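You operate a simulated robot arm through the tools that you are given. There is no shell and no other tool. Be economical: measure what you need, move in short steps, check, and stop when the job is done.

You are at the controls of a simulated robot arm. One attempt, no reset.

## Task
Take the carton labelled "Filter" from the wooden bench and put it on top of the black duct. Put the yellow dauber on the top of the wooden table. Take the strip with the cream tab and leave it on the wooden bench. Fetch the grey measuring jug and set it in the yellow pan. The order is free. Set down upright: carton, yellow dauber, grey measuring jug.

Only the result counts: the job must be done as asked and must still hold three seconds after the hand-in. Knocking over, shifting, dropping, spilling or breaking anything else fails it.

## Robot
A 7-joint arm with a fingered hand on a trunk, on a base that drives. Base frame: it is fixed to the floor where the robot stands at the start and does not move with it; the origin is under the middle of the robot, x ahead of it, y to its left, z up; the surface under the hand at the start is at about z = 900. Lengths are in mm, angles in degrees, forces in N, time in s.
With the tool pointing down near the work surface it reaches from about 200 to 660 mm from the robot's upright axis, wherever it stands. Its first joint turns from -115.0 to 115.0 degrees. Places, roughly: black duct (19x8x5 cm) [500, -500, 900]; green carton, white carton [500, 250, 1000]; grey measuring jug (13x6x12 cm) [-2800, -1500, 900]; strip with the cream tab (15x3x5 cm) [-2100, -1500, 900]; top of the wooden table [-1900, 2300, 900]; wooden bench [500, -100, 900]; yellow dauber (5x5x7 cm) [-1600, -1700, 900]; yellow pan (36x27x12 cm) [-5900, -1700, 900]. Payload 3.1 kg.
Tool frame: the origin (TCP) lies between the finger pads and is the grasp point; the fingertips stand 22 mm ahead of it; z points along the fingers, y is the line along which they close. Largest opening 112 mm; the body of the gripper starts 60 mm behind the TCP. The gripper is a hand of 3 fingers: y runs from the thumb to the fingers, the wrist lies at [0, 0, -218] in the tool frame, and closing takes about 1.5 s.
Orientation is that of the tool frame in the base frame, as a unit quaternion [x, y, z, w]. With the fingers straight down and closing along the base's y, the tool's x points along the base's -x, its y along +y and its z along -z.

## Interface
- The arm moves only by the tool play_rows. Its argument "increments" is one flat list of numbers, 7 for each row, row after row: the turn, a rotation vector about the tool's x, y, z in degrees, then the shift along the tool's x, y, z in mm, then the closure in counts, from 0 (fully open) to 255 (shut). In form: [wx, wy, wz, tx, ty, tz, grip, wx, wy, wz, tx, ty, tz, grip, ...]. A call has 1 to 8 rows; each row is the pose to reach, as a shift and turn from the pose commanded when the call began, along the tool's axes at that moment. Each row takes 0.2 s and may step no farther than 50 mm and 8.6 degrees from the row before; otherwise, or with a gripper value out of range, the whole call is refused. A pose out of reach is approached as far as the arm can. The call stops where the force on the tool passes 40 N (or 10 N more than at its start, if that is more) or the arm is blocked; 0.2 s more then pass. The fingers move at their own pace (about 108 mm/s each) and stop on an object; they squeeze with about 32 N. The grip force told is the motor's: it shows also when the fingers shut on nothing. Time passes only in rows, and 0.2 s behind the last, so rows that repeat a pose let the fingers close. It gives the time, the measured TCP pose, the force on the tool (base axes), the opening and the grip force at its end, in the units of the frame above (readings bear some noise), with the torque about the TCP (base axes, N m) and any sound that the robot's microphone picked up, and new pictures: "views" is both (left out), scene, wrist or none.
- Cameras (640 x 400 px; columns grow to the right, rows downward): "scene" is now at [10, 130.1, 1657.7]; the picture's right is [-0.31, -0.95, 0.00], its down [-0.76, 0.25, -0.61] and it looks along [0.58, -0.19, -0.80] (base axes); focal length 296 px, centre (320, 200). "wrist" rides on the gripper at [66, 3, -80] in the tool frame; the picture's right is [-0.05, 1.00, 0.00], its down [-0.77, -0.04, -0.64] and it looks along [-0.64, -0.03, 0.77] (tool axes); focal length 275 px, centre (320, 200). There is no depth. A picture from a camera that has moved, and an enlarged one, comes with that camera's place and axes in the base frame and with its lens.
- move_column(by): slides the trunk up (or, below 0, down) by that many mm; the arm and the scene camera ride with it, the base frame stays. It gives what a move gives, with no picture.
- base_move(legs): drives the robot by 1 to 6 legs, each [ahead, left, turn to the left] in mm, mm and degrees, along the robot's own axes; the way and the turn of a leg run together, so that a leg with both is an arc; at most 1500 mm and 180 degrees a leg. The arm and the cameras ride along, it lands a little off, and it stops where it bumps. It gives what a move gives, and a new picture of the scene camera.
- set_grasp(shape): the hand has 3 fingers and takes this shape, open, in about a second: jaw (thumb against the fingers, like two jaws); tri (thumb and two fingers); tip (a fingertip pinch); poke (one finger out to press); point (the index stretched); flat (the hand flat); cup (the hand cupped); fist (a fist). The gripper value then closes the fingers along that shape, each until it touches; the sizes above hold for jaw. It gives what a move gives, with no picture.
- turn_head(pan, tilt): turns the head with the scene camera to pan (to the left, within 155 degrees either way) and tilt (down, from -29 to 69), counted from straight ahead of the robot. It gives what a move gives, and a new picture of the scene camera.
- close_up(camera, box): a new picture of the part [left, top, right, bottom] of that camera's present view, enlarged. The clock stands still meanwhile.
- hand_in(): hands the job in; it is judged then, once.

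Go step by step. Nothing tells you exact positions but the pictures and the camera data: compare them with the known pose of the tool, close in by small moves and look again before you grip or let go. The budget is 165 turns and 260 pictures, counting those below and the enlarged ones. Unless the task says otherwise, let go and move clear before handing in, and close with one line.

The tools are called after ">>>" as name(argument=value, ...) on one line, values as JSON. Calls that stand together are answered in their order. play_rows: Moves the arm, as the interface text tells. Its arguments: {"type":"object","properties":{"increments":{"type":"array","items":{"type":"number"}},"views":{"type":"string","enum":["both","scene","wrist","none"]}},"required":["increments"]} The other tools are called the same way: move_column (by) slides the trunk up or down; set_grasp (shape) gives the hand a shape; base_move (legs) drives the base; turn_head (pan, tilt) turns the head that bears the scene camera; close_up (camera, box) takes an enlarged picture of a part of a camera's view; hand_in () hands the job in.

At the start:

```text
time_s: 0.0
ee_pos: [420.9, 16.4, 1186.9]
orientation: [-0.001, 1.0, -0.001, 0.0]
ft_force: [0.4, -1.1, -1.1]
ft_torque: [-0.04, 0.02, 0.01]
opening: 112.0
grip_force: 0.0
shape: jaw
trunk travel left (down, up): [-800.0, 190.0]
robot x, y, heading: [-2.4, -2.7, 0.1]
head pan, tilt: [-18.0, 52.7]
```

scene: 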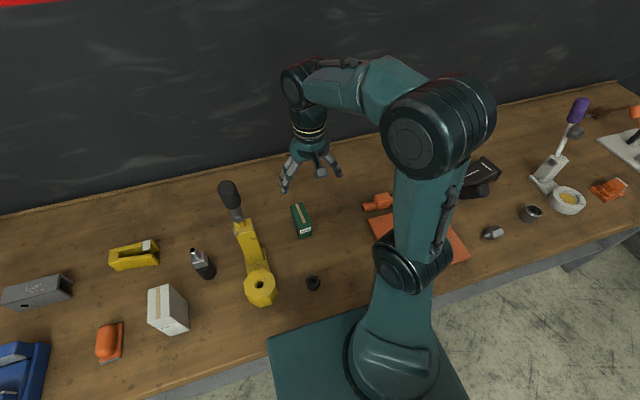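
wrist: 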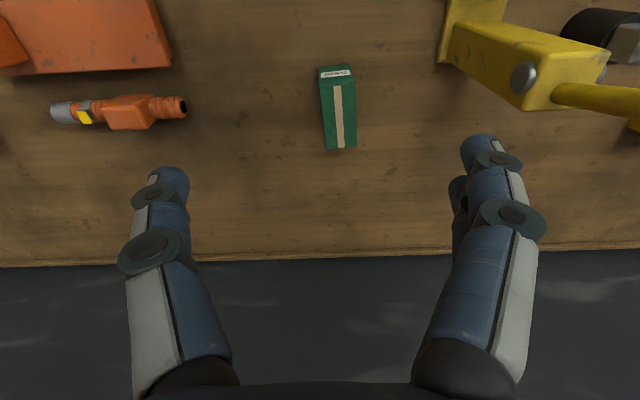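

I see a green carton near the tool and a white carton further left on the bench. I need to read their labels first.

>>> close_up(camera="scene", box=[270, 190, 350, 240])

>>> close_up(camera="scene", box=[120, 270, 216, 330])

>>> close_up(camera="wrist", box=[300, 55, 380, 105])

>>> turn_head(pan=-45, tilt=45)

```text
8.00 times, centred on (310, 215) of scene
camera zoom: at [10.0, 130.1, 1657.7], right [-0.31, -0.95, 0.0], down [-0.76, 0.25, -0.61], along [0.58, -0.19, -0.8], focal length 2371 px, centre (400, 80)
```

zoom: 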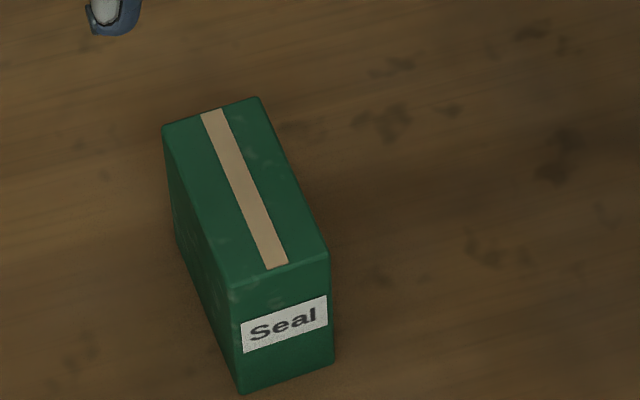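

```text
6.67 times, centred on (168, 300) of scene
camera zoom: at [10.0, 130.1, 1657.7], right [-0.31, -0.95, 0.0], down [-0.76, 0.25, -0.61], along [0.58, -0.19, -0.8], focal length 1976 px, centre (1333, -467)
```

zoom: 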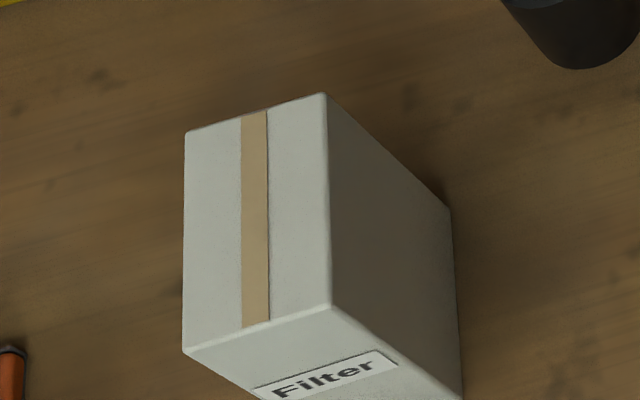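

```text
8.00 times, centred on (340, 80) of wrist
camera zoom: at [355.6, 18.8, 1265.9], right [0.05, 1.0, 0.0], down [0.77, -0.04, 0.64], along [0.64, -0.03, -0.77], focal length 2202 px, centre (160, 1160)
```

zoom: 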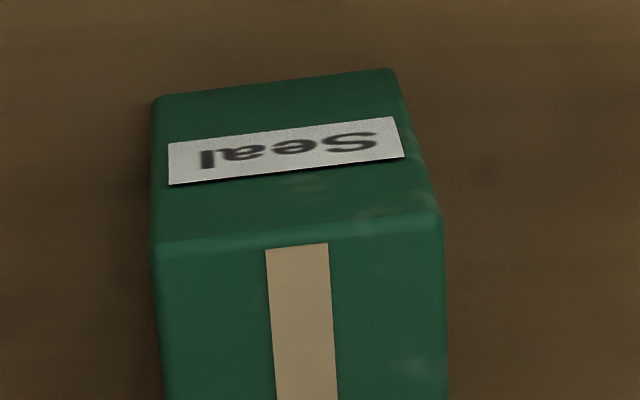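

```text
time_s: 0.9
ee_pos: [421.2, 16.6, 1185.8]
orientation: [0.0, 1.0, 0.0, 0.0]
ft_force: [0.4, 0.4, 0.0]
ft_torque: [0.02, -0.02, 0.01]
opening: 111.9
grip_force: 0.1
shape: jaw
trunk travel left (down, up): [-800.0, 190.0]
robot x, y, heading: [0.7, 0.5, 0.1]
head pan, tilt: [-45.0, 45.0]
camera scene: at [-3.2, 95.8, 1668.2], right [-0.71, -0.71, 0.0], down [-0.5, 0.5, -0.71], along [0.5, -0.5, -0.71], focal length 296 px, centre (320, 200)
```

scene: 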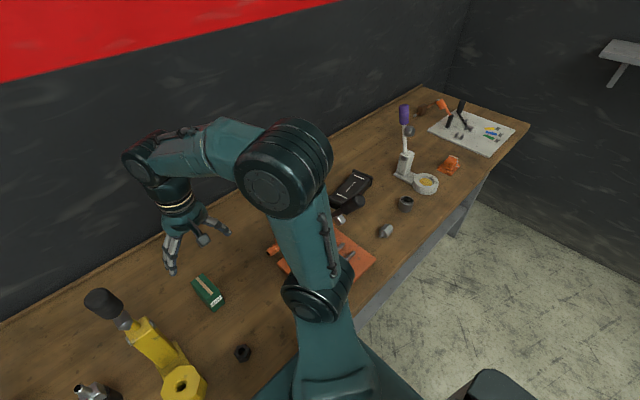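

The white carton is "Filter", at about (322, 397) with its top at about 1007. Now a closer look at the duct.

>>> close_up(camera="scene", box=[310, 150, 406, 210])

>>> turn_head(pan=30, tilt=55)

```text
6.67 times, centred on (358, 180) of scene
camera zoom: at [-3.2, 95.8, 1668.2], right [-0.71, -0.71, 0.0], down [-0.5, 0.5, -0.71], along [0.5, -0.5, -0.71], focal length 1976 px, centre (67, 333)
```

zoom: 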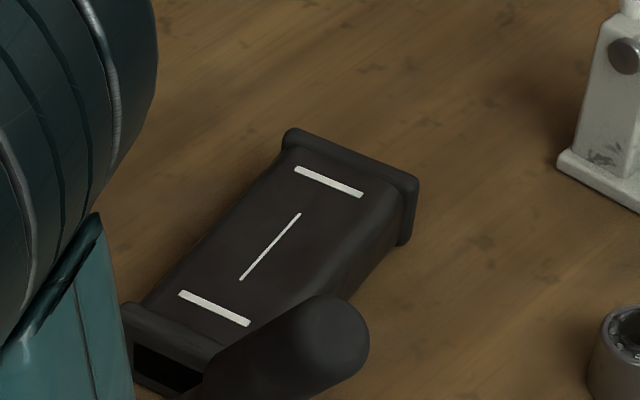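

```text
time_s: 2.4
ee_pos: [420.3, 16.1, 1186.0]
orientation: [0.001, 1.0, 0.0, 0.0]
ft_force: [-0.4, 0.0, 0.4]
ft_torque: [0.0, 0.02, 0.04]
opening: 112.1
grip_force: 0.1
shape: jaw
trunk travel left (down, up): [-800.0, 190.0]
robot x, y, heading: [-1.7, -3.0, -0.1]
head pan, tilt: [30.0, 55.0]
camera scene: at [1.7, 189.1, 1654.8], right [0.5, -0.87, 0.0], down [-0.71, -0.41, -0.57], along [0.5, 0.29, -0.82], focal length 296 px, centre (320, 200)
```

scene: 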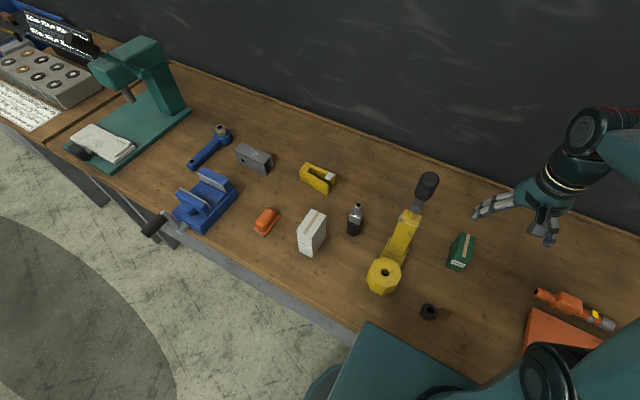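

The carton is clear of its neighbours. I'll move the arm above it at the present height.

>>> play_rows(increments=[0, 0, 0, 12.4, 47.6, 0, 0, 0, 0, 0, 24.8, 95.2, 0, 0, 0, 0, 0, 37.2, 142.8, 0, 0, 0, 0, 0, 49.6, 190.4, 0, 0, 0, 0, 0, 62, 238, 0, 0, 0, 0, 0, 74.4, 285.6, 0, 0, 0, 0, 0, 86.8, 333.2, 0, 0, 0, 0, 0, 99, 381, 0, 0])

```text
time_s: 3.1
ee_pos: [391.3, 117.7, 1183.5]
orientation: [0.006, 1.0, -0.007, -0.001]
ft_force: [-1.4, -26.7, 8.2]
ft_torque: [0.51, -0.05, 0.02]
opening: 111.3
grip_force: 0.1
shape: jaw
trunk travel left (down, up): [-800.0, 190.0]
robot x, y, heading: [-0.5, 0.5, -0.2]
head pan, tilt: [30.0, 55.0]
stopped in row 3: the force on the tool passed its limit at 51 N (the readings are from after the stop); the commanded pose is now the measured one
camera scene: at [1.8, 180.8, 1655.7], right [0.5, -0.87, 0.0], down [-0.71, -0.4, -0.58], along [0.5, 0.29, -0.82], focal length 296 px, centre (320, 200)
camera wrist: at [326.9, 121.0, 1263.9], right [0.06, 1.0, -0.01], down [0.77, -0.04, 0.63], along [0.63, -0.05, -0.77], focal length 275 px, centre (320, 200)
```

scene: 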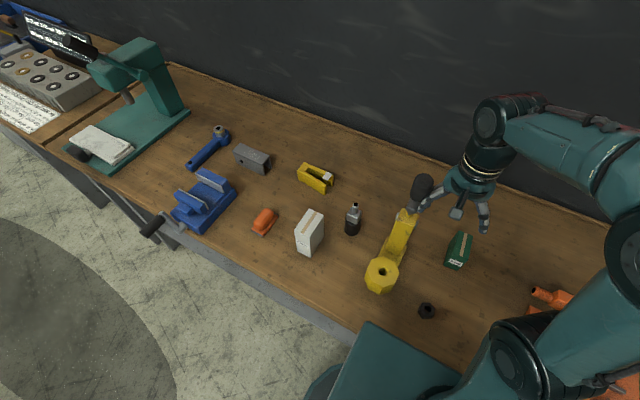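
wrist: 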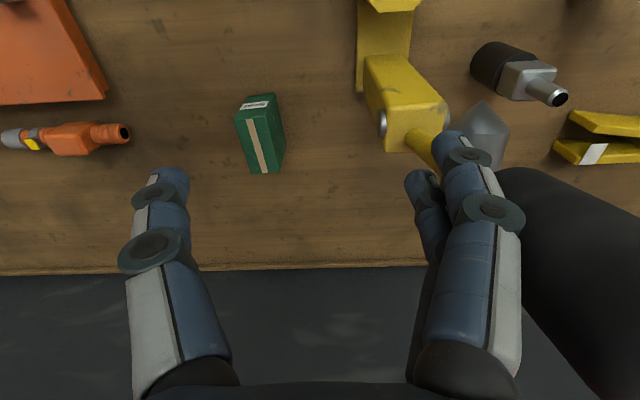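

The hand touched the tall black-knobbed lever, so I'll back off the way I came and rise well above it.

>>> play_rows(increments=[0, 0, 0, -6, -24, 0, 0, 0, 0, 0, -15, -60, 0, 0, 0, 0, 0, -15, -60, -50, 0, 0, 0, 0, -15, -60, -100, 0, 0, 0, 0, -15, -60, -150, 0, 0, 0, 0, -15, -60, -200, 0])

>>> close_up(camera="scene", box=[340, 150, 500, 300])

```text
time_s: 4.5
ee_pos: [410.5, 74.5, 1365.2]
orientation: [0.0, 1.0, -0.009, -0.001]
ft_force: [0.9, 0.9, -0.1]
ft_torque: [0.0, 0.02, -0.02]
opening: 112.0
grip_force: 0.1
shape: jaw
out of reach, approached as far as the arm can: row 6
trunk travel left (down, up): [-800.0, 190.0]
robot x, y, heading: [0.1, 0.7, -0.2]
head pan, tilt: [30.0, 55.0]
camera scene: at [2.1, 197.6, 1653.7], right [0.5, -0.87, 0.0], down [-0.71, -0.41, -0.57], along [0.5, 0.28, -0.82], focal length 296 px, centre (320, 200)
camera wrist: at [345.4, 78.3, 1445.1], right [0.05, 1.0, -0.02], down [0.77, -0.02, 0.64], along [0.63, -0.04, -0.77], focal length 275 px, centre (320, 200)
```

scene: 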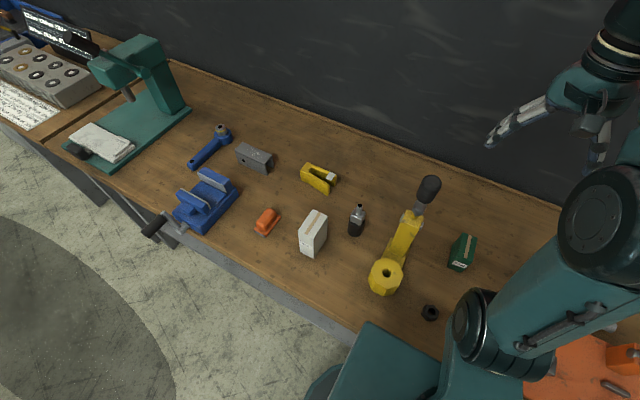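
wrist: 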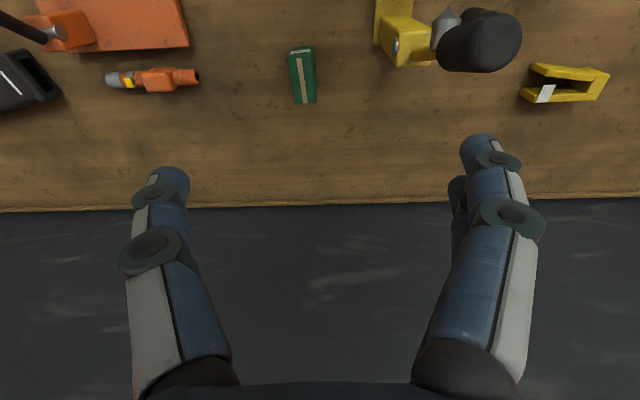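

```text
2.67 times, centred on (420, 225) of scene
camera zoom: at [2.1, 197.6, 1653.7], right [0.5, -0.87, 0.0], down [-0.71, -0.41, -0.57], along [0.5, 0.28, -0.82], focal length 790 px, centre (53, 133)
```

zoom: 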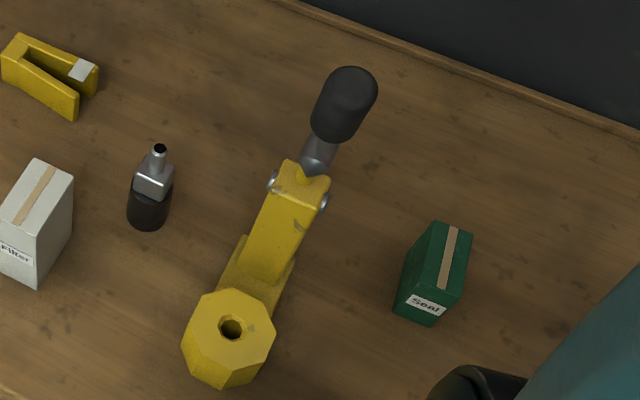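

The lever stands unmoved; its knob is at about (383, 183) with a top near 1260. I'll raise the trunk and cross above it.

>>> move_column(by=120)

>>> play_rows(increments=[0, 0, 0, 14, 46, 0, 0, 0, 0, 0, 28, 92, 5, 0, 0, 0, 0, 42, 138, 10, 0, 0, 0, 0, 56, 184, 15, 0, 0, 0, 0, 70, 230, 20, 0, 0, 0, 0, 80, 276, 30, 0, 0, 0, 0, 88, 322, 50, 0])

```text
time_s: 6.0
ee_pos: [410.5, 67.3, 1485.0]
orientation: [0.005, 1.0, -0.006, 0.0]
ft_force: [-0.2, -0.3, -0.2]
ft_torque: [0.0, -0.02, 0.0]
opening: 112.0
grip_force: 0.1
shape: jaw
trunk travel left (down, up): [-920.0, 70.0]
robot x, y, heading: [1.7, -0.0, -0.1]
head pan, tilt: [30.0, 55.0]
```

```text
refused: row 7 steps farther than a row can; nothing moved
```

>>> play_rows(increments=[0, 0, 0, 14, 46, 0, 0, 0, 0, 0, 28, 92, 5, 0, 0, 0, 0, 42, 138, 10, 0, 0, 0, 0, 56, 184, 15, 0, 0, 0, 0, 70, 230, 20, 0, 0, 0, 0, 80, 276, 30, 0, 0, 0, 0, 88, 322, 45, 0, 0, 0, 0, 88, 330, 90, 0])

```text
time_s: 7.8
ee_pos: [326.9, 396.9, 1390.2]
orientation: [0.005, 1.0, -0.005, 0.0]
ft_force: [-0.5, -0.3, -0.3]
ft_torque: [0.03, 0.01, -0.06]
opening: 112.0
grip_force: 0.1
shape: jaw
trunk travel left (down, up): [-920.0, 70.0]
robot x, y, heading: [-0.4, 0.4, 0.1]
head pan, tilt: [30.0, 55.0]
camera scene: at [3.1, 186.5, 1775.1], right [0.5, -0.87, 0.0], down [-0.71, -0.41, -0.57], along [0.5, 0.29, -0.82], focal length 296 px, centre (320, 200)
camera wrist: at [261.7, 400.2, 1469.5], right [0.06, 1.0, -0.01], down [0.77, -0.04, 0.64], along [0.63, -0.04, -0.77], focal length 275 px, centre (320, 200)
```

scene: 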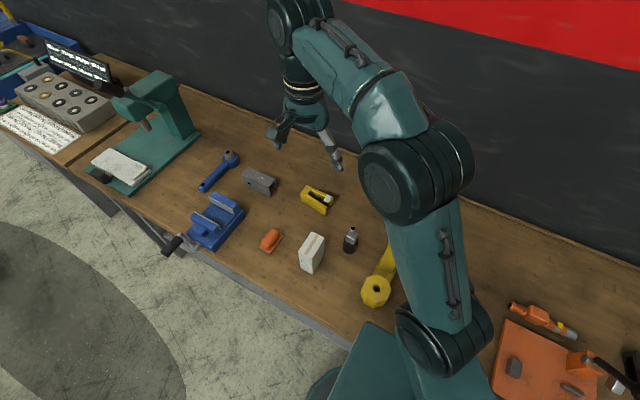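
wrist: 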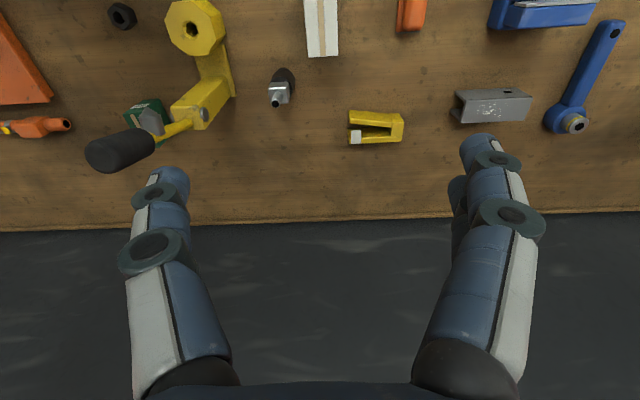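

The carton lies straight below. I'll go down to about 1110 and check the alignment again.

>>> play_rows(increments=[0, 0, 0, 2, 0, 48, 0, 0, 0, 0, 4, 0, 96, 0, 0, 0, 0, 5, 0, 144, 0, 0, 0, 0, 5, 0, 192, 0, 0, 0, 0, 5, 0, 240, 0, 0, 0, 0, 5, 0, 280, 0])

```text
time_s: 9.2
ee_pos: [321.0, 394.0, 1108.6]
orientation: [0.005, 1.0, -0.007, 0.0]
ft_force: [-0.4, -0.9, 0.1]
ft_torque: [0.01, 0.02, 0.02]
opening: 111.6
grip_force: 0.1
shape: jaw
trunk travel left (down, up): [-920.0, 70.0]
robot x, y, heading: [-0.4, -1.6, -0.1]
head pan, tilt: [30.0, 55.0]
camera scene: at [2.9, 190.7, 1774.6], right [0.5, -0.87, 0.0], down [-0.71, -0.41, -0.57], along [0.5, 0.28, -0.82], focal length 296 px, centre (320, 200)
camera wrist: at [255.5, 397.6, 1189.3], right [0.05, 1.0, -0.01], down [0.77, -0.03, 0.64], along [0.63, -0.05, -0.77], focal length 275 px, centre (320, 200)
```

scene: 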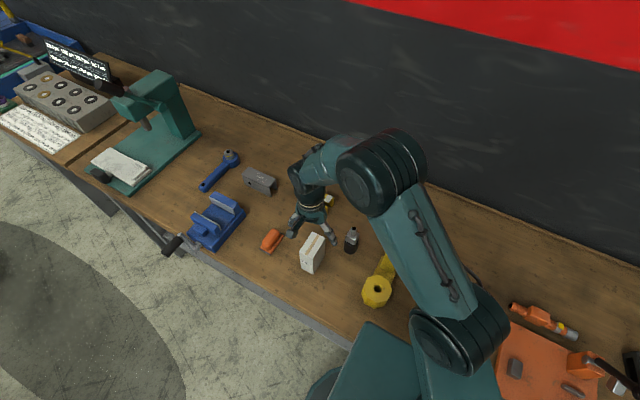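
wrist: 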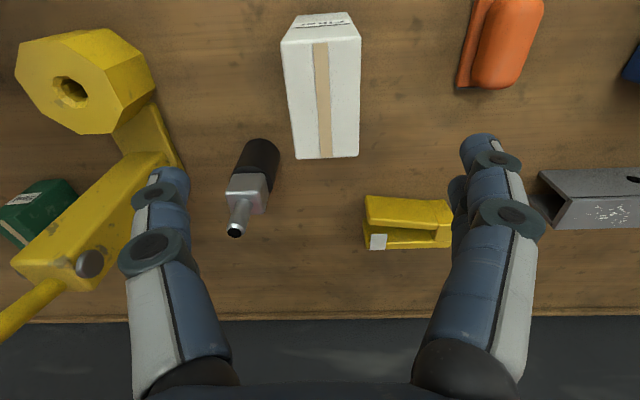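

Aligned: carton centre at about (324, 393). I'll descend and close.

>>> play_rows(increments=[0, 0, 0, -2, -1, 46, 0, 0, 0, 0, -3, -1, 92, 0, 0, 0, 0, -3, -1, 136, 0, 0, 0, 0, -3, -1, 136, 255, 0, 0, 0, -3, -1, 136, 255, 0, 0, 0, -3, -1, 136, 255, 0, 0, 0, -3, -1, 136, 255, 0, 0, 0, -3, -1, 136, 255])

```text
time_s: 11.0
ee_pos: [328.9, 391.7, 973.2]
orientation: [0.004, 1.0, -0.006, 0.0]
ft_force: [0.6, -0.2, -0.9]
ft_torque: [-0.02, -0.01, -0.02]
opening: 38.5
grip_force: 31.7
shape: jaw
trunk travel left (down, up): [-920.0, 70.0]
robot x, y, heading: [-0.8, -1.3, 0.1]
head pan, tilt: [30.0, 55.0]
camera scene: at [2.4, 189.6, 1774.7], right [0.5, -0.87, 0.0], down [-0.71, -0.41, -0.57], along [0.5, 0.29, -0.82], focal length 296 px, centre (320, 200)
camera wrist: at [263.2, 396.0, 1053.6], right [0.05, 1.0, -0.01], down [0.77, -0.03, 0.64], along [0.63, -0.04, -0.77], focal length 275 px, centre (320, 200)
```

scene: 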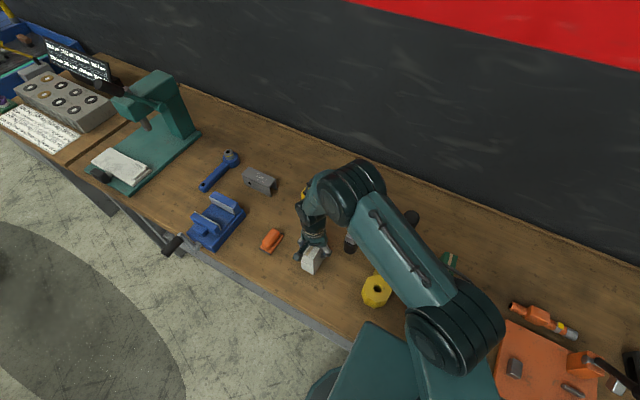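
wrist: 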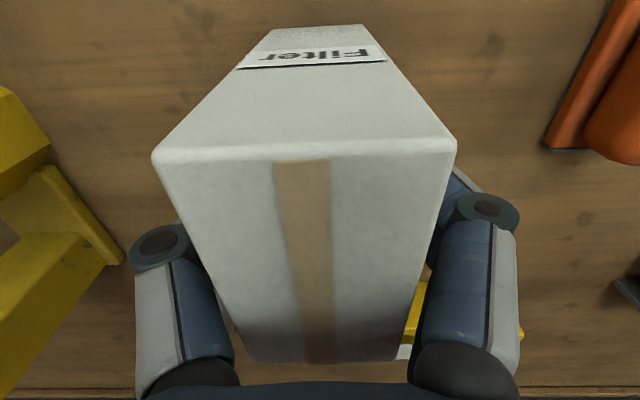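

The carton is held firmly. I'll lift it straight up above the lever's height.

>>> play_rows(increments=[0, 0, 0, 0, 0, -48, 255, 0, 0, 0, 0, 0, -96, 255, 0, 0, 0, 0, 0, -144, 255, 0, 0, 0, 0, 0, -192, 255, 0, 0, 0, 0, 0, -240, 255, 0, 0, 0, 0, 0, -288, 255, 0, 0, 0, 0, 0, -336, 255, 0, 0, 0, 0, 0, -384, 255])

>>> turn_head(pan=-60, tilt=45)

```text
time_s: 12.8
ee_pos: [319.6, 397.0, 1361.5]
orientation: [0.003, 1.0, -0.006, 0.0]
ft_force: [-0.4, -0.1, -1.6]
ft_torque: [-0.01, -0.01, -0.02]
opening: 38.0
grip_force: 32.1
shape: jaw
trunk travel left (down, up): [-920.0, 70.0]
robot x, y, heading: [-1.6, 2.8, 0.0]
head pan, tilt: [30.0, 55.0]
camera scene: at [1.6, 190.2, 1774.6], right [0.5, -0.87, 0.0], down [-0.71, -0.41, -0.57], along [0.5, 0.29, -0.82], focal length 296 px, centre (320, 200)
camera wrist: at [255.3, 400.4, 1440.9], right [0.05, 1.0, -0.01], down [0.77, -0.03, 0.64], along [0.64, -0.04, -0.77], focal length 275 px, centre (320, 200)
```

scene: 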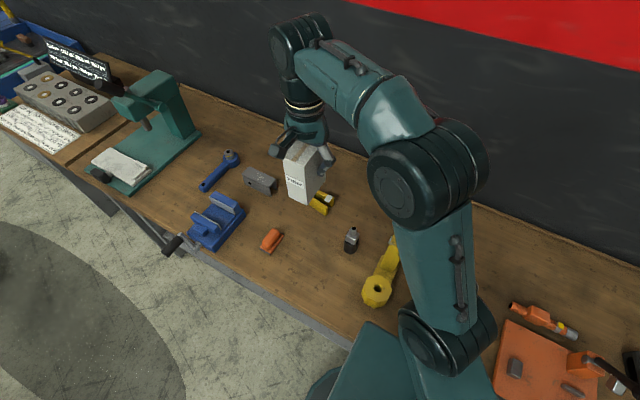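
wrist: 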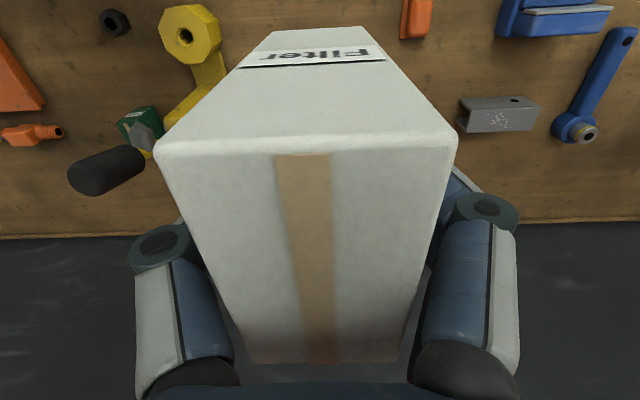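

```text
time_s: 14.5
ee_pos: [321.0, 396.7, 1359.5]
orientation: [0.004, 1.0, -0.006, 0.0]
ft_force: [-0.1, 0.9, -2.2]
ft_torque: [-0.03, -0.02, 0.0]
opening: 38.0
grip_force: 31.7
shape: jaw
trunk travel left (down, up): [-920.0, 70.0]
robot x, y, heading: [0.9, -1.1, 0.0]
head pan, tilt: [-60.0, 45.0]
camera scene: at [-19.7, 83.2, 1788.2], right [-0.87, -0.5, 0.0], down [-0.35, 0.61, -0.71], along [0.35, -0.61, -0.71], focal length 296 px, centre (320, 200)
```

scene: 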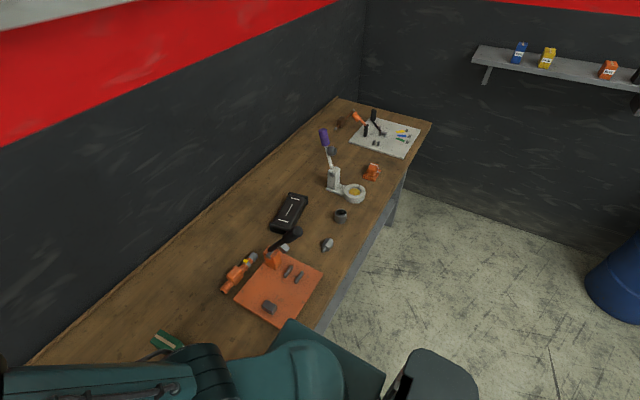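

The way along the bench is free. I'll drive 500 mm to the right with the carton held high.

>>> base_move(legs=[[0, -500, 0]])

>>> turn_head(pan=-25, tilt=55)

```text
time_s: 17.4
ee_pos: [320.6, -106.0, 1360.3]
orientation: [0.006, 1.0, -0.008, 0.0]
ft_force: [-0.3, -0.7, -1.5]
ft_torque: [-0.02, -0.03, 0.03]
opening: 38.2
grip_force: 32.3
shape: jaw
trunk travel left (down, up): [-920.0, 70.0]
robot x, y, heading: [0.2, -500.3, -0.4]
head pan, tilt: [-60.0, 45.0]
camera scene: at [-21.4, -417.6, 1788.1], right [-0.87, -0.5, 0.0], down [-0.35, 0.61, -0.71], along [0.35, -0.61, -0.71], focal length 296 px, centre (320, 200)
```

scene: 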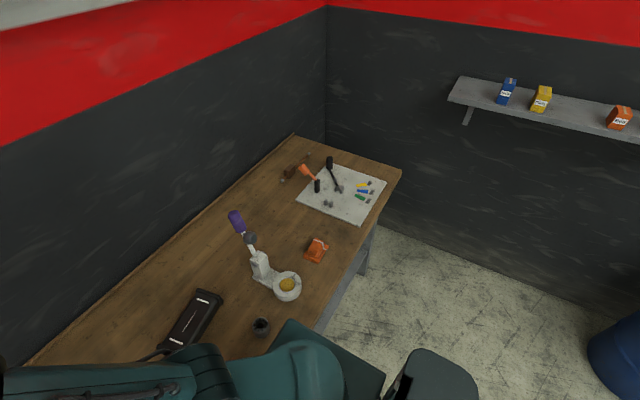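

```text
time_s: 18.4
ee_pos: [320.0, -105.0, 1359.6]
orientation: [0.005, 1.0, -0.006, 0.0]
ft_force: [-1.0, 0.5, -1.4]
ft_torque: [0.0, -0.05, -0.06]
opening: 38.0
grip_force: 31.8
shape: jaw
trunk travel left (down, up): [-920.0, 70.0]
robot x, y, heading: [-0.2, -499.1, -0.6]
head pan, tilt: [-25.0, 55.0]
camera scene: at [3.5, -378.1, 1774.7], right [-0.43, -0.9, 0.0], down [-0.74, 0.35, -0.57], along [0.52, -0.25, -0.82], focal length 296 px, centre (320, 200)
```

scene: 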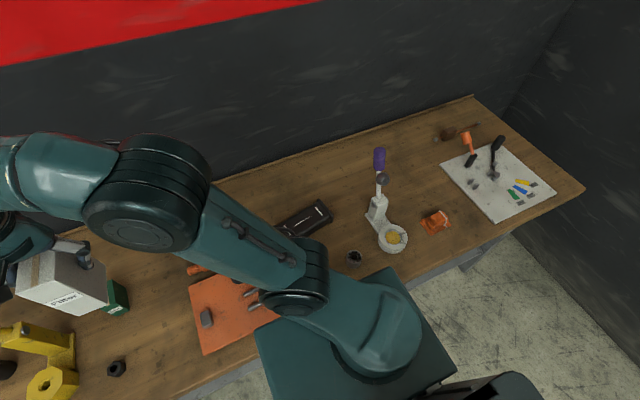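

Next I swing the arm toward the duct at this height, stopping a bit short to look.

>>> play_rows(increments=[0, 0, 0, -14, -45, 0, 255, 0, 0, 0, -28, -90, 0, 255, 0, 0, 0, -42, -135, 0, 255, 0, 0, 0, -56, -180, 0, 255, 0, 0, 0, -70, -225, 0, 255, 0, 0, 0, -84, -270, 0, 255, 0, 0, 0, -98, -315, 0, 255, 0, 0, 0, -112, -360, 0, 255])

```text
time_s: 20.2
ee_pos: [431.1, -470.6, 1363.0]
orientation: [0.005, 1.0, -0.006, 0.0]
ft_force: [0.0, 0.1, -0.3]
ft_torque: [-0.02, 0.02, -0.02]
opening: 38.1
grip_force: 32.6
shape: jaw
trunk travel left (down, up): [-920.0, 70.0]
robot x, y, heading: [-0.6, -502.2, -0.2]
head pan, tilt: [-25.0, 55.0]
camera scene: at [4.0, -381.6, 1775.0], right [-0.43, -0.9, 0.0], down [-0.74, 0.35, -0.57], along [0.52, -0.24, -0.82], focal length 296 px, centre (320, 200)
camera wrist: at [365.9, -466.6, 1442.9], right [0.06, 1.0, -0.01], down [0.77, -0.04, 0.64], along [0.63, -0.05, -0.77], focal length 275 px, centre (320, 200)
```

scene: 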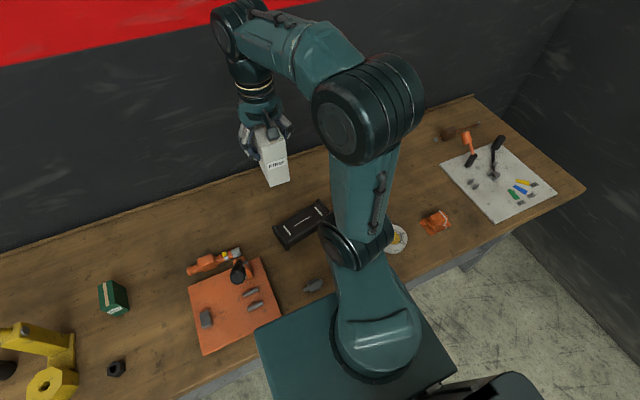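
wrist: 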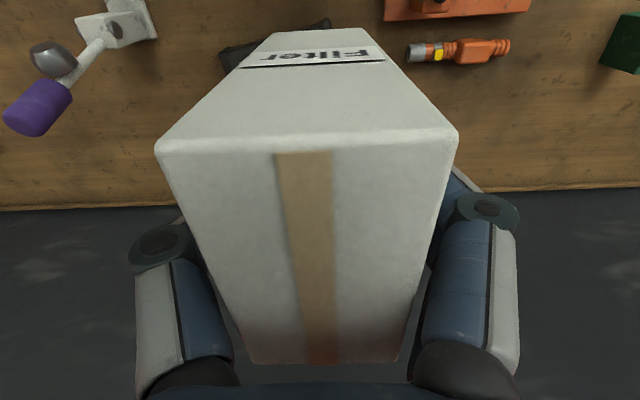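

>>> close_up(camera="scene", box=[256, 185, 352, 245])

```text
6.67 times, centred on (304, 215) of scene
camera zoom: at [4.0, -381.6, 1775.0], right [-0.43, -0.9, 0.0], down [-0.74, 0.35, -0.57], along [0.52, -0.24, -0.82], focal length 1976 px, centre (427, 100)
```

zoom: 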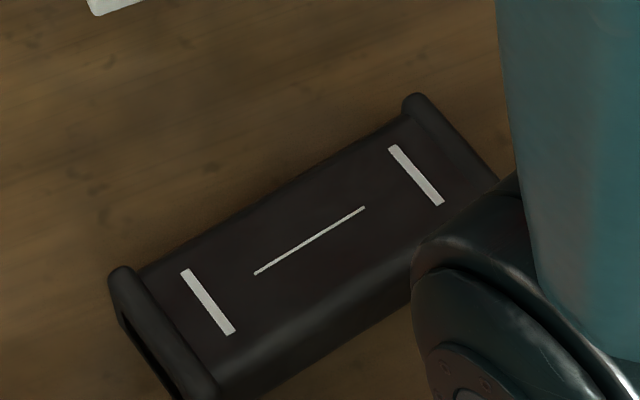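

The duct's deck centre is at about (477, -545), its axis turned about 10° from -y. I'll turn the carton so its long side runs along the duct.

>>> play_rows(increments=[0, 0, 8, -8, -12, 0, 255, 0, 0, 16, -16, -24, 0, 255, 0, 0, 24, -24, -36, 0, 255, 0, 0, 32, -32, -48, 0, 255, 0, 0, 40, -40, -60, 0, 255, 0, 0, 48, -46, -74, 0, 255, 0, 0, 56, -46, -74, 0, 255, 0, 0, 64, -46, -74, 0, 255], views="none")

>>> play_rows(increments=[0, 0, 8, 0, 0, 0, 255, 0, 0, 15.7, 0, 0, 0, 255, 0, 0, 15.7, 0, 0, 0, 255])

```text
time_s: 22.0
ee_pos: [473.1, -541.1, 1365.7]
orientation: [0.536, 0.844, -0.005, 0.003]
ft_force: [-1.0, 0.4, -1.8]
ft_torque: [-0.01, -0.04, 0.03]
opening: 38.0
grip_force: 32.0
shape: jaw
trunk travel left (down, up): [-920.0, 70.0]
robot x, y, heading: [1.7, -505.4, -0.6]
head pan, tilt: [-25.0, 55.0]
```

```text
time_s: 22.8
ee_pos: [473.9, -542.1, 1367.5]
orientation: [0.646, 0.763, -0.004, 0.004]
ft_force: [0.2, 0.2, -1.0]
ft_torque: [0.01, -0.01, -0.03]
opening: 38.0
grip_force: 31.9
shape: jaw
trunk travel left (down, up): [-920.0, 70.0]
robot x, y, heading: [0.8, -501.0, -0.5]
head pan, tilt: [-25.0, 55.0]
camera scene: at [3.6, -379.1, 1774.8], right [-0.43, -0.9, 0.0], down [-0.74, 0.35, -0.57], along [0.52, -0.25, -0.82], focal length 296 px, centre (320, 200)
camera wrist: at [466.9, -476.7, 1445.1], right [0.99, 0.12, 0.0], down [0.09, -0.76, 0.65], along [0.08, -0.64, -0.76], focal length 275 px, centre (320, 200)
```

scene: 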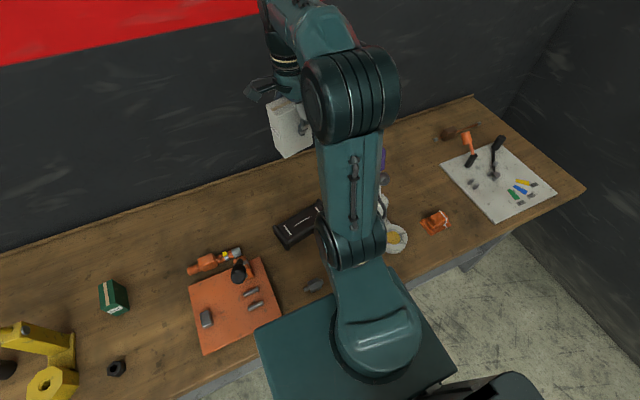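
wrist: 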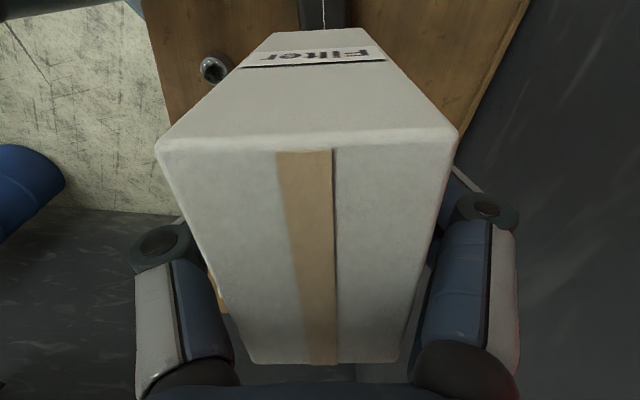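

The carton is aligned with the duct. I'll descend to just above it and look.

>>> play_rows(increments=[0, 0, 0, -3, 2, 48, 255, 0, 0, 0, -3, 2, 96, 255, 0, 0, 0, -3, 2, 144, 255, 0, 0, 0, -3, 2, 192, 255, 0, 0, 0, -3, 2, 240, 255, 0, 0, 0, -3, 2, 275, 255, 0, 0, 0, -3, 2, 300, 255])

>>> close_up(camera="scene", box=[240, 150, 368, 250])

```text
time_s: 24.4
ee_pos: [477.8, -549.2, 1065.7]
orientation: [0.646, 0.763, -0.005, 0.005]
ft_force: [-0.2, 0.7, -1.0]
ft_torque: [-0.03, 0.02, -0.01]
opening: 37.8
grip_force: 32.5
shape: jaw
trunk travel left (down, up): [-920.0, 70.0]
robot x, y, heading: [-1.0, -502.2, -0.4]
head pan, tilt: [-25.0, 55.0]
camera scene: at [4.6, -378.8, 1774.8], right [-0.43, -0.9, 0.0], down [-0.74, 0.35, -0.57], along [0.52, -0.25, -0.82], focal length 296 px, centre (320, 200)
camera wrist: at [470.6, -484.1, 1145.1], right [0.99, 0.12, 0.0], down [0.09, -0.76, 0.65], along [0.08, -0.64, -0.76], focal length 275 px, centre (320, 200)
```

scene: 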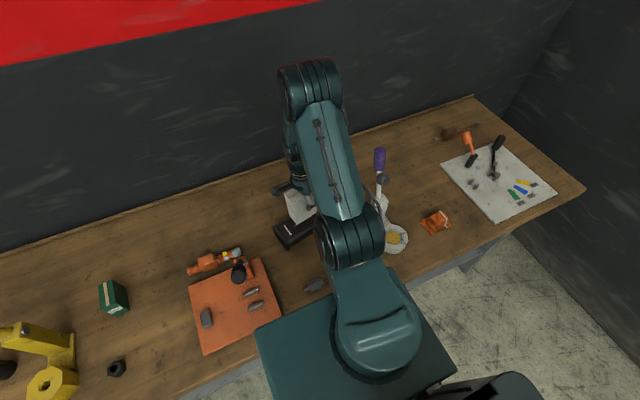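
wrist: 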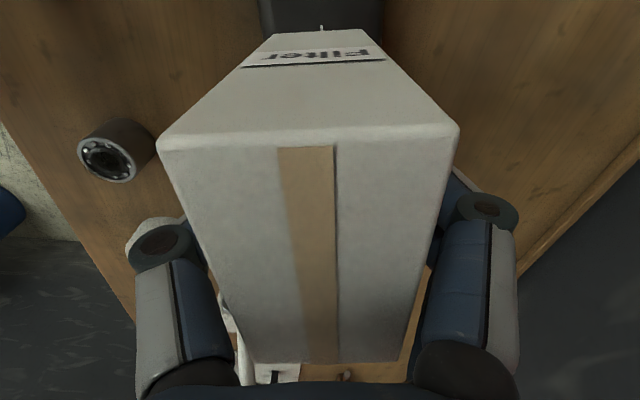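

```text
4.00 times, centred on (304, 200) of scene
camera zoom: at [4.6, -378.8, 1774.8], right [-0.43, -0.9, 0.0], down [-0.74, 0.35, -0.57], along [0.52, -0.25, -0.82], focal length 1186 px, centre (384, 200)
```

zoom: 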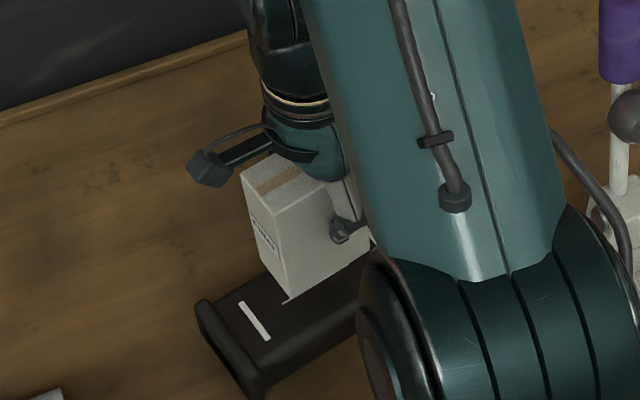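

Centred over the duct's line. Lowering gently until contact.

>>> play_rows(increments=[0, 0, 0, 0, -1, 15, 255, 0, 0, 0, 0, -1, 30, 255, 0, 0, 0, 0, -1, 36, 255, 0, 0, 0, 0, -1, 38, 255], views="none")

```text
time_s: 25.4
ee_pos: [476.5, -549.2, 1028.7]
orientation: [0.645, 0.764, -0.005, 0.004]
ft_force: [0.4, 0.8, -1.7]
ft_torque: [0.01, 0.0, -0.01]
opening: 37.8
grip_force: 32.1
shape: jaw
trunk travel left (down, up): [-920.0, 70.0]
robot x, y, heading: [-3.8, -502.3, -0.5]
head pan, tilt: [-25.0, 55.0]
```

>>> play_rows(increments=[0, 0, 0, 0, 0, 2, 255, 0, 0, 0, 0, 0, 3, 255, 0, 0, 0, 0, 0, 4, 255], views="wrist")

>>> close_up(camera="scene", box=[264, 180, 328, 240])

```text
time_s: 26.2
ee_pos: [476.2, -548.8, 1025.2]
orientation: [0.645, 0.764, -0.005, 0.004]
ft_force: [0.2, -0.7, -1.1]
ft_torque: [0.01, 0.04, 0.01]
opening: 37.8
grip_force: 31.9
shape: jaw
trunk travel left (down, up): [-920.0, 70.0]
robot x, y, heading: [-3.1, -505.1, -0.4]
head pan, tilt: [-25.0, 55.0]
camera wrist: at [469.1, -483.7, 1103.8], right [0.99, 0.12, 0.0], down [0.09, -0.76, 0.65], along [0.08, -0.64, -0.76], focal length 275 px, centre (320, 200)
```

wrist: 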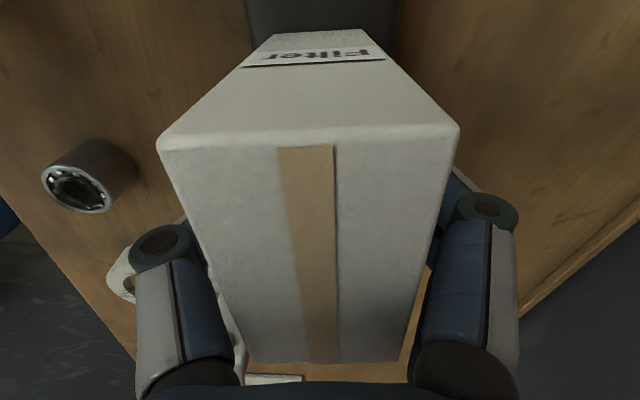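

```text
6.67 times, centred on (296, 210) of scene
camera zoom: at [3.8, -378.8, 1774.8], right [-0.43, -0.9, 0.0], down [-0.74, 0.35, -0.57], along [0.52, -0.25, -0.82], focal length 1976 px, centre (480, 133)
```

zoom: 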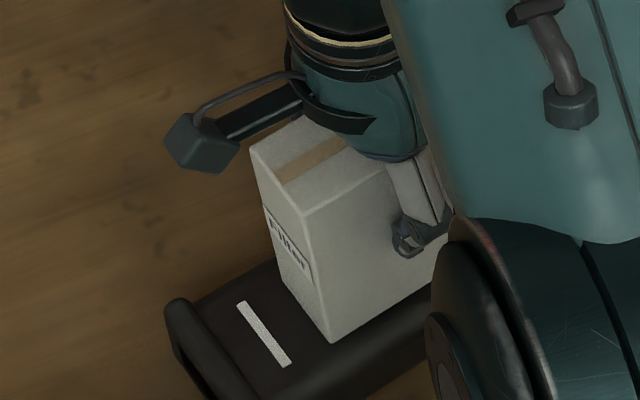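

>>> play_rows(increments=[0, 0, 0, 0, 0, 2, 255, 0, 0, 0, 0, 0, 4, 255, 0, 0, 0, 0, 0, 4, 255], views="none")

```text
time_s: 27.0
ee_pos: [476.9, -549.7, 1020.2]
orientation: [0.646, 0.763, -0.004, 0.005]
ft_force: [-0.3, -1.1, -0.5]
ft_torque: [0.02, 0.04, 0.02]
opening: 37.8
grip_force: 32.0
shape: jaw
trunk travel left (down, up): [-920.0, 70.0]
robot x, y, heading: [-0.0, -501.5, -0.4]
head pan, tilt: [-25.0, 55.0]
```

>>> play_rows(increments=[0, 0, 0, 0, 0, 2, 255, 0, 0, 0, 0, 0, 4, 255, 0, 0, 0, 0, 0, 4, 255], views="none")

>>> close_up(camera="scene", box=[264, 180, 328, 240])

```text
time_s: 27.8
ee_pos: [474.8, -549.5, 1017.3]
orientation: [0.646, 0.764, -0.004, 0.006]
ft_force: [1.5, -1.9, 18.8]
ft_torque: [0.05, -0.07, 0.0]
opening: 38.1
grip_force: 31.8
shape: jaw
trunk travel left (down, up): [-920.0, 70.0]
robot x, y, heading: [-1.6, -500.2, -0.1]
head pan, tilt: [-25.0, 55.0]
```

```text
6.67 times, centred on (296, 210) of scene
camera zoom: at [1.0, -379.0, 1775.0], right [-0.43, -0.9, 0.0], down [-0.74, 0.35, -0.57], along [0.52, -0.25, -0.82], focal length 1976 px, centre (480, 133)
```

zoom: 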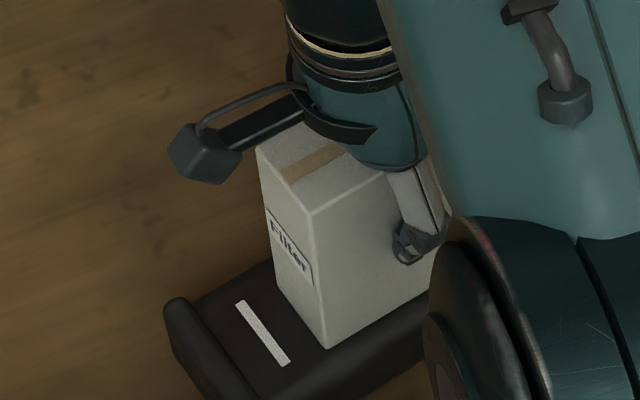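

Contact made with the carton centred on the deck. I'll ease the pressure, open, and rise.

>>> play_rows(increments=[0, 0, 0, 0, 0, -2, 255, 0, 0, 0, 0, 0, -2, 200, 0, 0, 0, 0, 0, -2, 100, 0, 0, 0, 0, 0, -2, 0, 0, 0, 0, 0, 0, -2, 0, 0, 0, 0, 0, 0, -2, 0])

```text
time_s: 29.2
ee_pos: [475.0, -549.6, 1018.2]
orientation: [0.645, 0.764, -0.005, 0.004]
ft_force: [0.5, 0.0, 0.5]
ft_torque: [0.01, -0.02, -0.01]
opening: 111.9
grip_force: 0.1
shape: jaw
trunk travel left (down, up): [-920.0, 70.0]
robot x, y, heading: [-1.1, -500.0, -0.5]
head pan, tilt: [-25.0, 55.0]
camera scene: at [3.5, -378.7, 1774.7], right [-0.43, -0.9, 0.0], down [-0.74, 0.35, -0.57], along [0.52, -0.25, -0.82], focal length 296 px, centre (320, 200)
camera wrist: at [468.3, -483.4, 1097.4], right [0.99, 0.12, 0.0], down [0.09, -0.76, 0.65], along [0.08, -0.64, -0.76], focal length 275 px, centre (320, 200)
```

scene: 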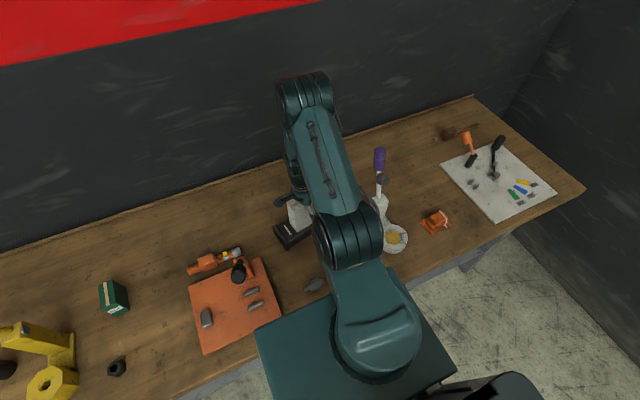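
wrist: 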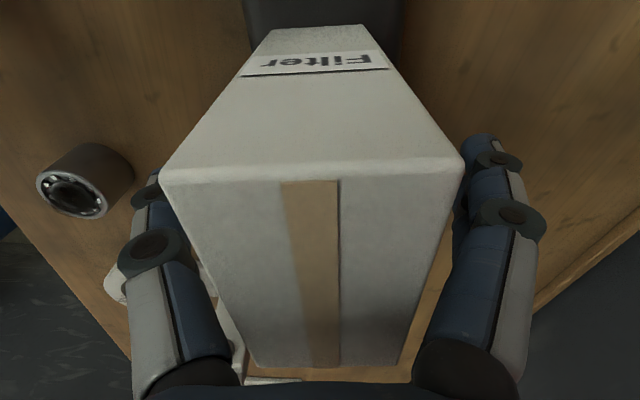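

Released and standing upright. I'll rise straight up well clear.

>>> play_rows(increments=[0, 0, 0, 0, 0, -45, 0, 0, 0, 0, 0, 0, -93, 0, 0, 0, 0, 0, 0, -141, 0, 0, 0, 0, 0, 0, -189, 0, 0, 0, 0, 0, 0, -237, 0, 0, 0, 0, 0, 0, -285, 0, 0, 0, 0, 0, 0, -330, 0])

```text
time_s: 30.8
ee_pos: [474.8, -543.5, 1346.5]
orientation: [0.644, 0.765, -0.005, 0.004]
ft_force: [0.1, -0.3, -0.6]
ft_torque: [0.0, -0.01, 0.01]
opening: 112.2
grip_force: 0.1
shape: jaw
trunk travel left (down, up): [-920.0, 70.0]
robot x, y, heading: [-5.6, -503.4, -0.4]
head pan, tilt: [-25.0, 55.0]
camera scene: at [3.1, -378.6, 1774.7], right [-0.43, -0.9, 0.0], down [-0.74, 0.35, -0.57], along [0.52, -0.25, -0.82], focal length 296 px, centre (320, 200)
camera wrist: at [468.0, -477.7, 1425.5], right [0.99, 0.12, 0.0], down [0.09, -0.76, 0.65], along [0.08, -0.64, -0.76], focal length 275 px, centre (320, 200)
```

scene: 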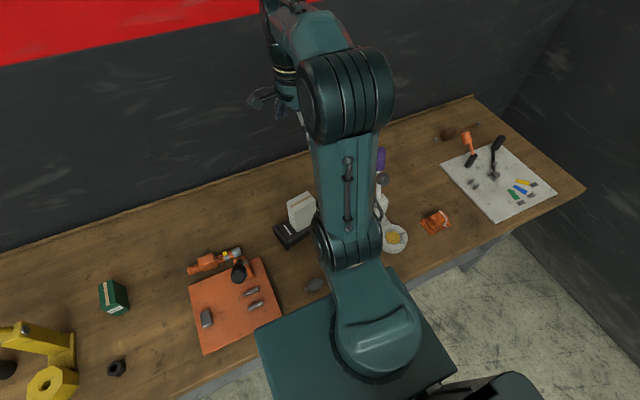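
wrist: 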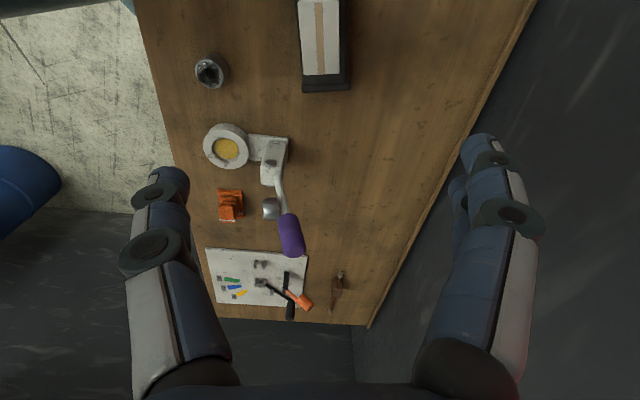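

The carton stands on the duct. Now I look around behind the robot for the other places.

>>> turn_head(pan=-140, tilt=20)

>>> turn_head(pan=140, tilt=20)

>>> turn_head(pan=-100, tilt=20)

```text
time_s: 32.8
ee_pos: [475.9, -542.6, 1345.0]
orientation: [0.645, 0.764, -0.004, 0.003]
ft_force: [-0.1, 0.1, 0.4]
ft_torque: [0.03, 0.0, -0.01]
opening: 112.0
grip_force: 0.1
shape: jaw
trunk travel left (down, up): [-920.0, 70.0]
robot x, y, heading: [0.4, -500.3, -0.1]
head pan, tilt: [-140.0, 20.0]
camera scene: at [-133.4, -407.5, 1826.9], right [-0.64, 0.77, 0.0], down [0.26, 0.22, -0.94], along [-0.72, -0.6, -0.34], focal length 296 px, centre (320, 200)
```

scene: 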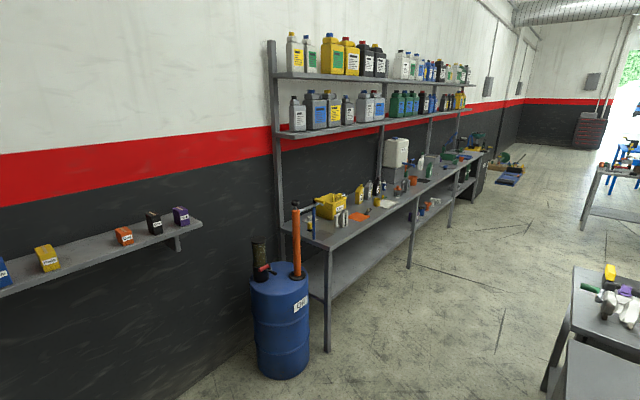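

```text
time_s: 36.6
ee_pos: [476.7, -543.0, 1345.1]
orientation: [0.644, 0.765, -0.004, 0.004]
ft_force: [0.5, 0.1, 0.0]
ft_torque: [0.04, 0.01, -0.01]
opening: 111.9
grip_force: 0.0
shape: jaw
trunk travel left (down, up): [-920.0, 70.0]
robot x, y, heading: [-3.7, -503.5, -0.2]
head pan, tilt: [140.0, 20.0]
camera scene: at [-132.8, -287.7, 1826.9], right [0.65, 0.76, 0.0], down [0.26, -0.22, -0.94], along [-0.72, 0.61, -0.34], focal length 296 px, centre (320, 200)
```

scene: 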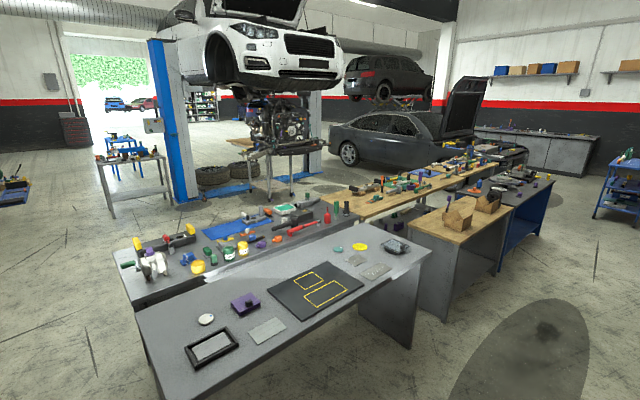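

```text
time_s: 40.0
ee_pos: [475.6, -543.0, 1344.3]
orientation: [0.645, 0.764, -0.004, 0.004]
ft_force: [-0.6, -0.3, 0.3]
ft_torque: [0.03, 0.0, -0.01]
opening: 111.9
grip_force: 0.1
shape: jaw
trunk travel left (down, up): [-920.0, 70.0]
robot x, y, heading: [-2.1, -499.9, -0.4]
head pan, tilt: [-100.0, 20.0]
camera scene: at [-78.4, -439.6, 1826.9], right [-0.98, 0.18, 0.0], down [0.06, 0.34, -0.94], along [-0.17, -0.92, -0.34], focal length 296 px, centre (320, 200)
```

scene: 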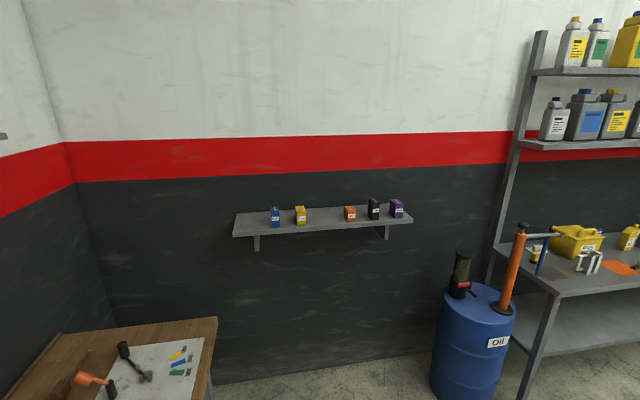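

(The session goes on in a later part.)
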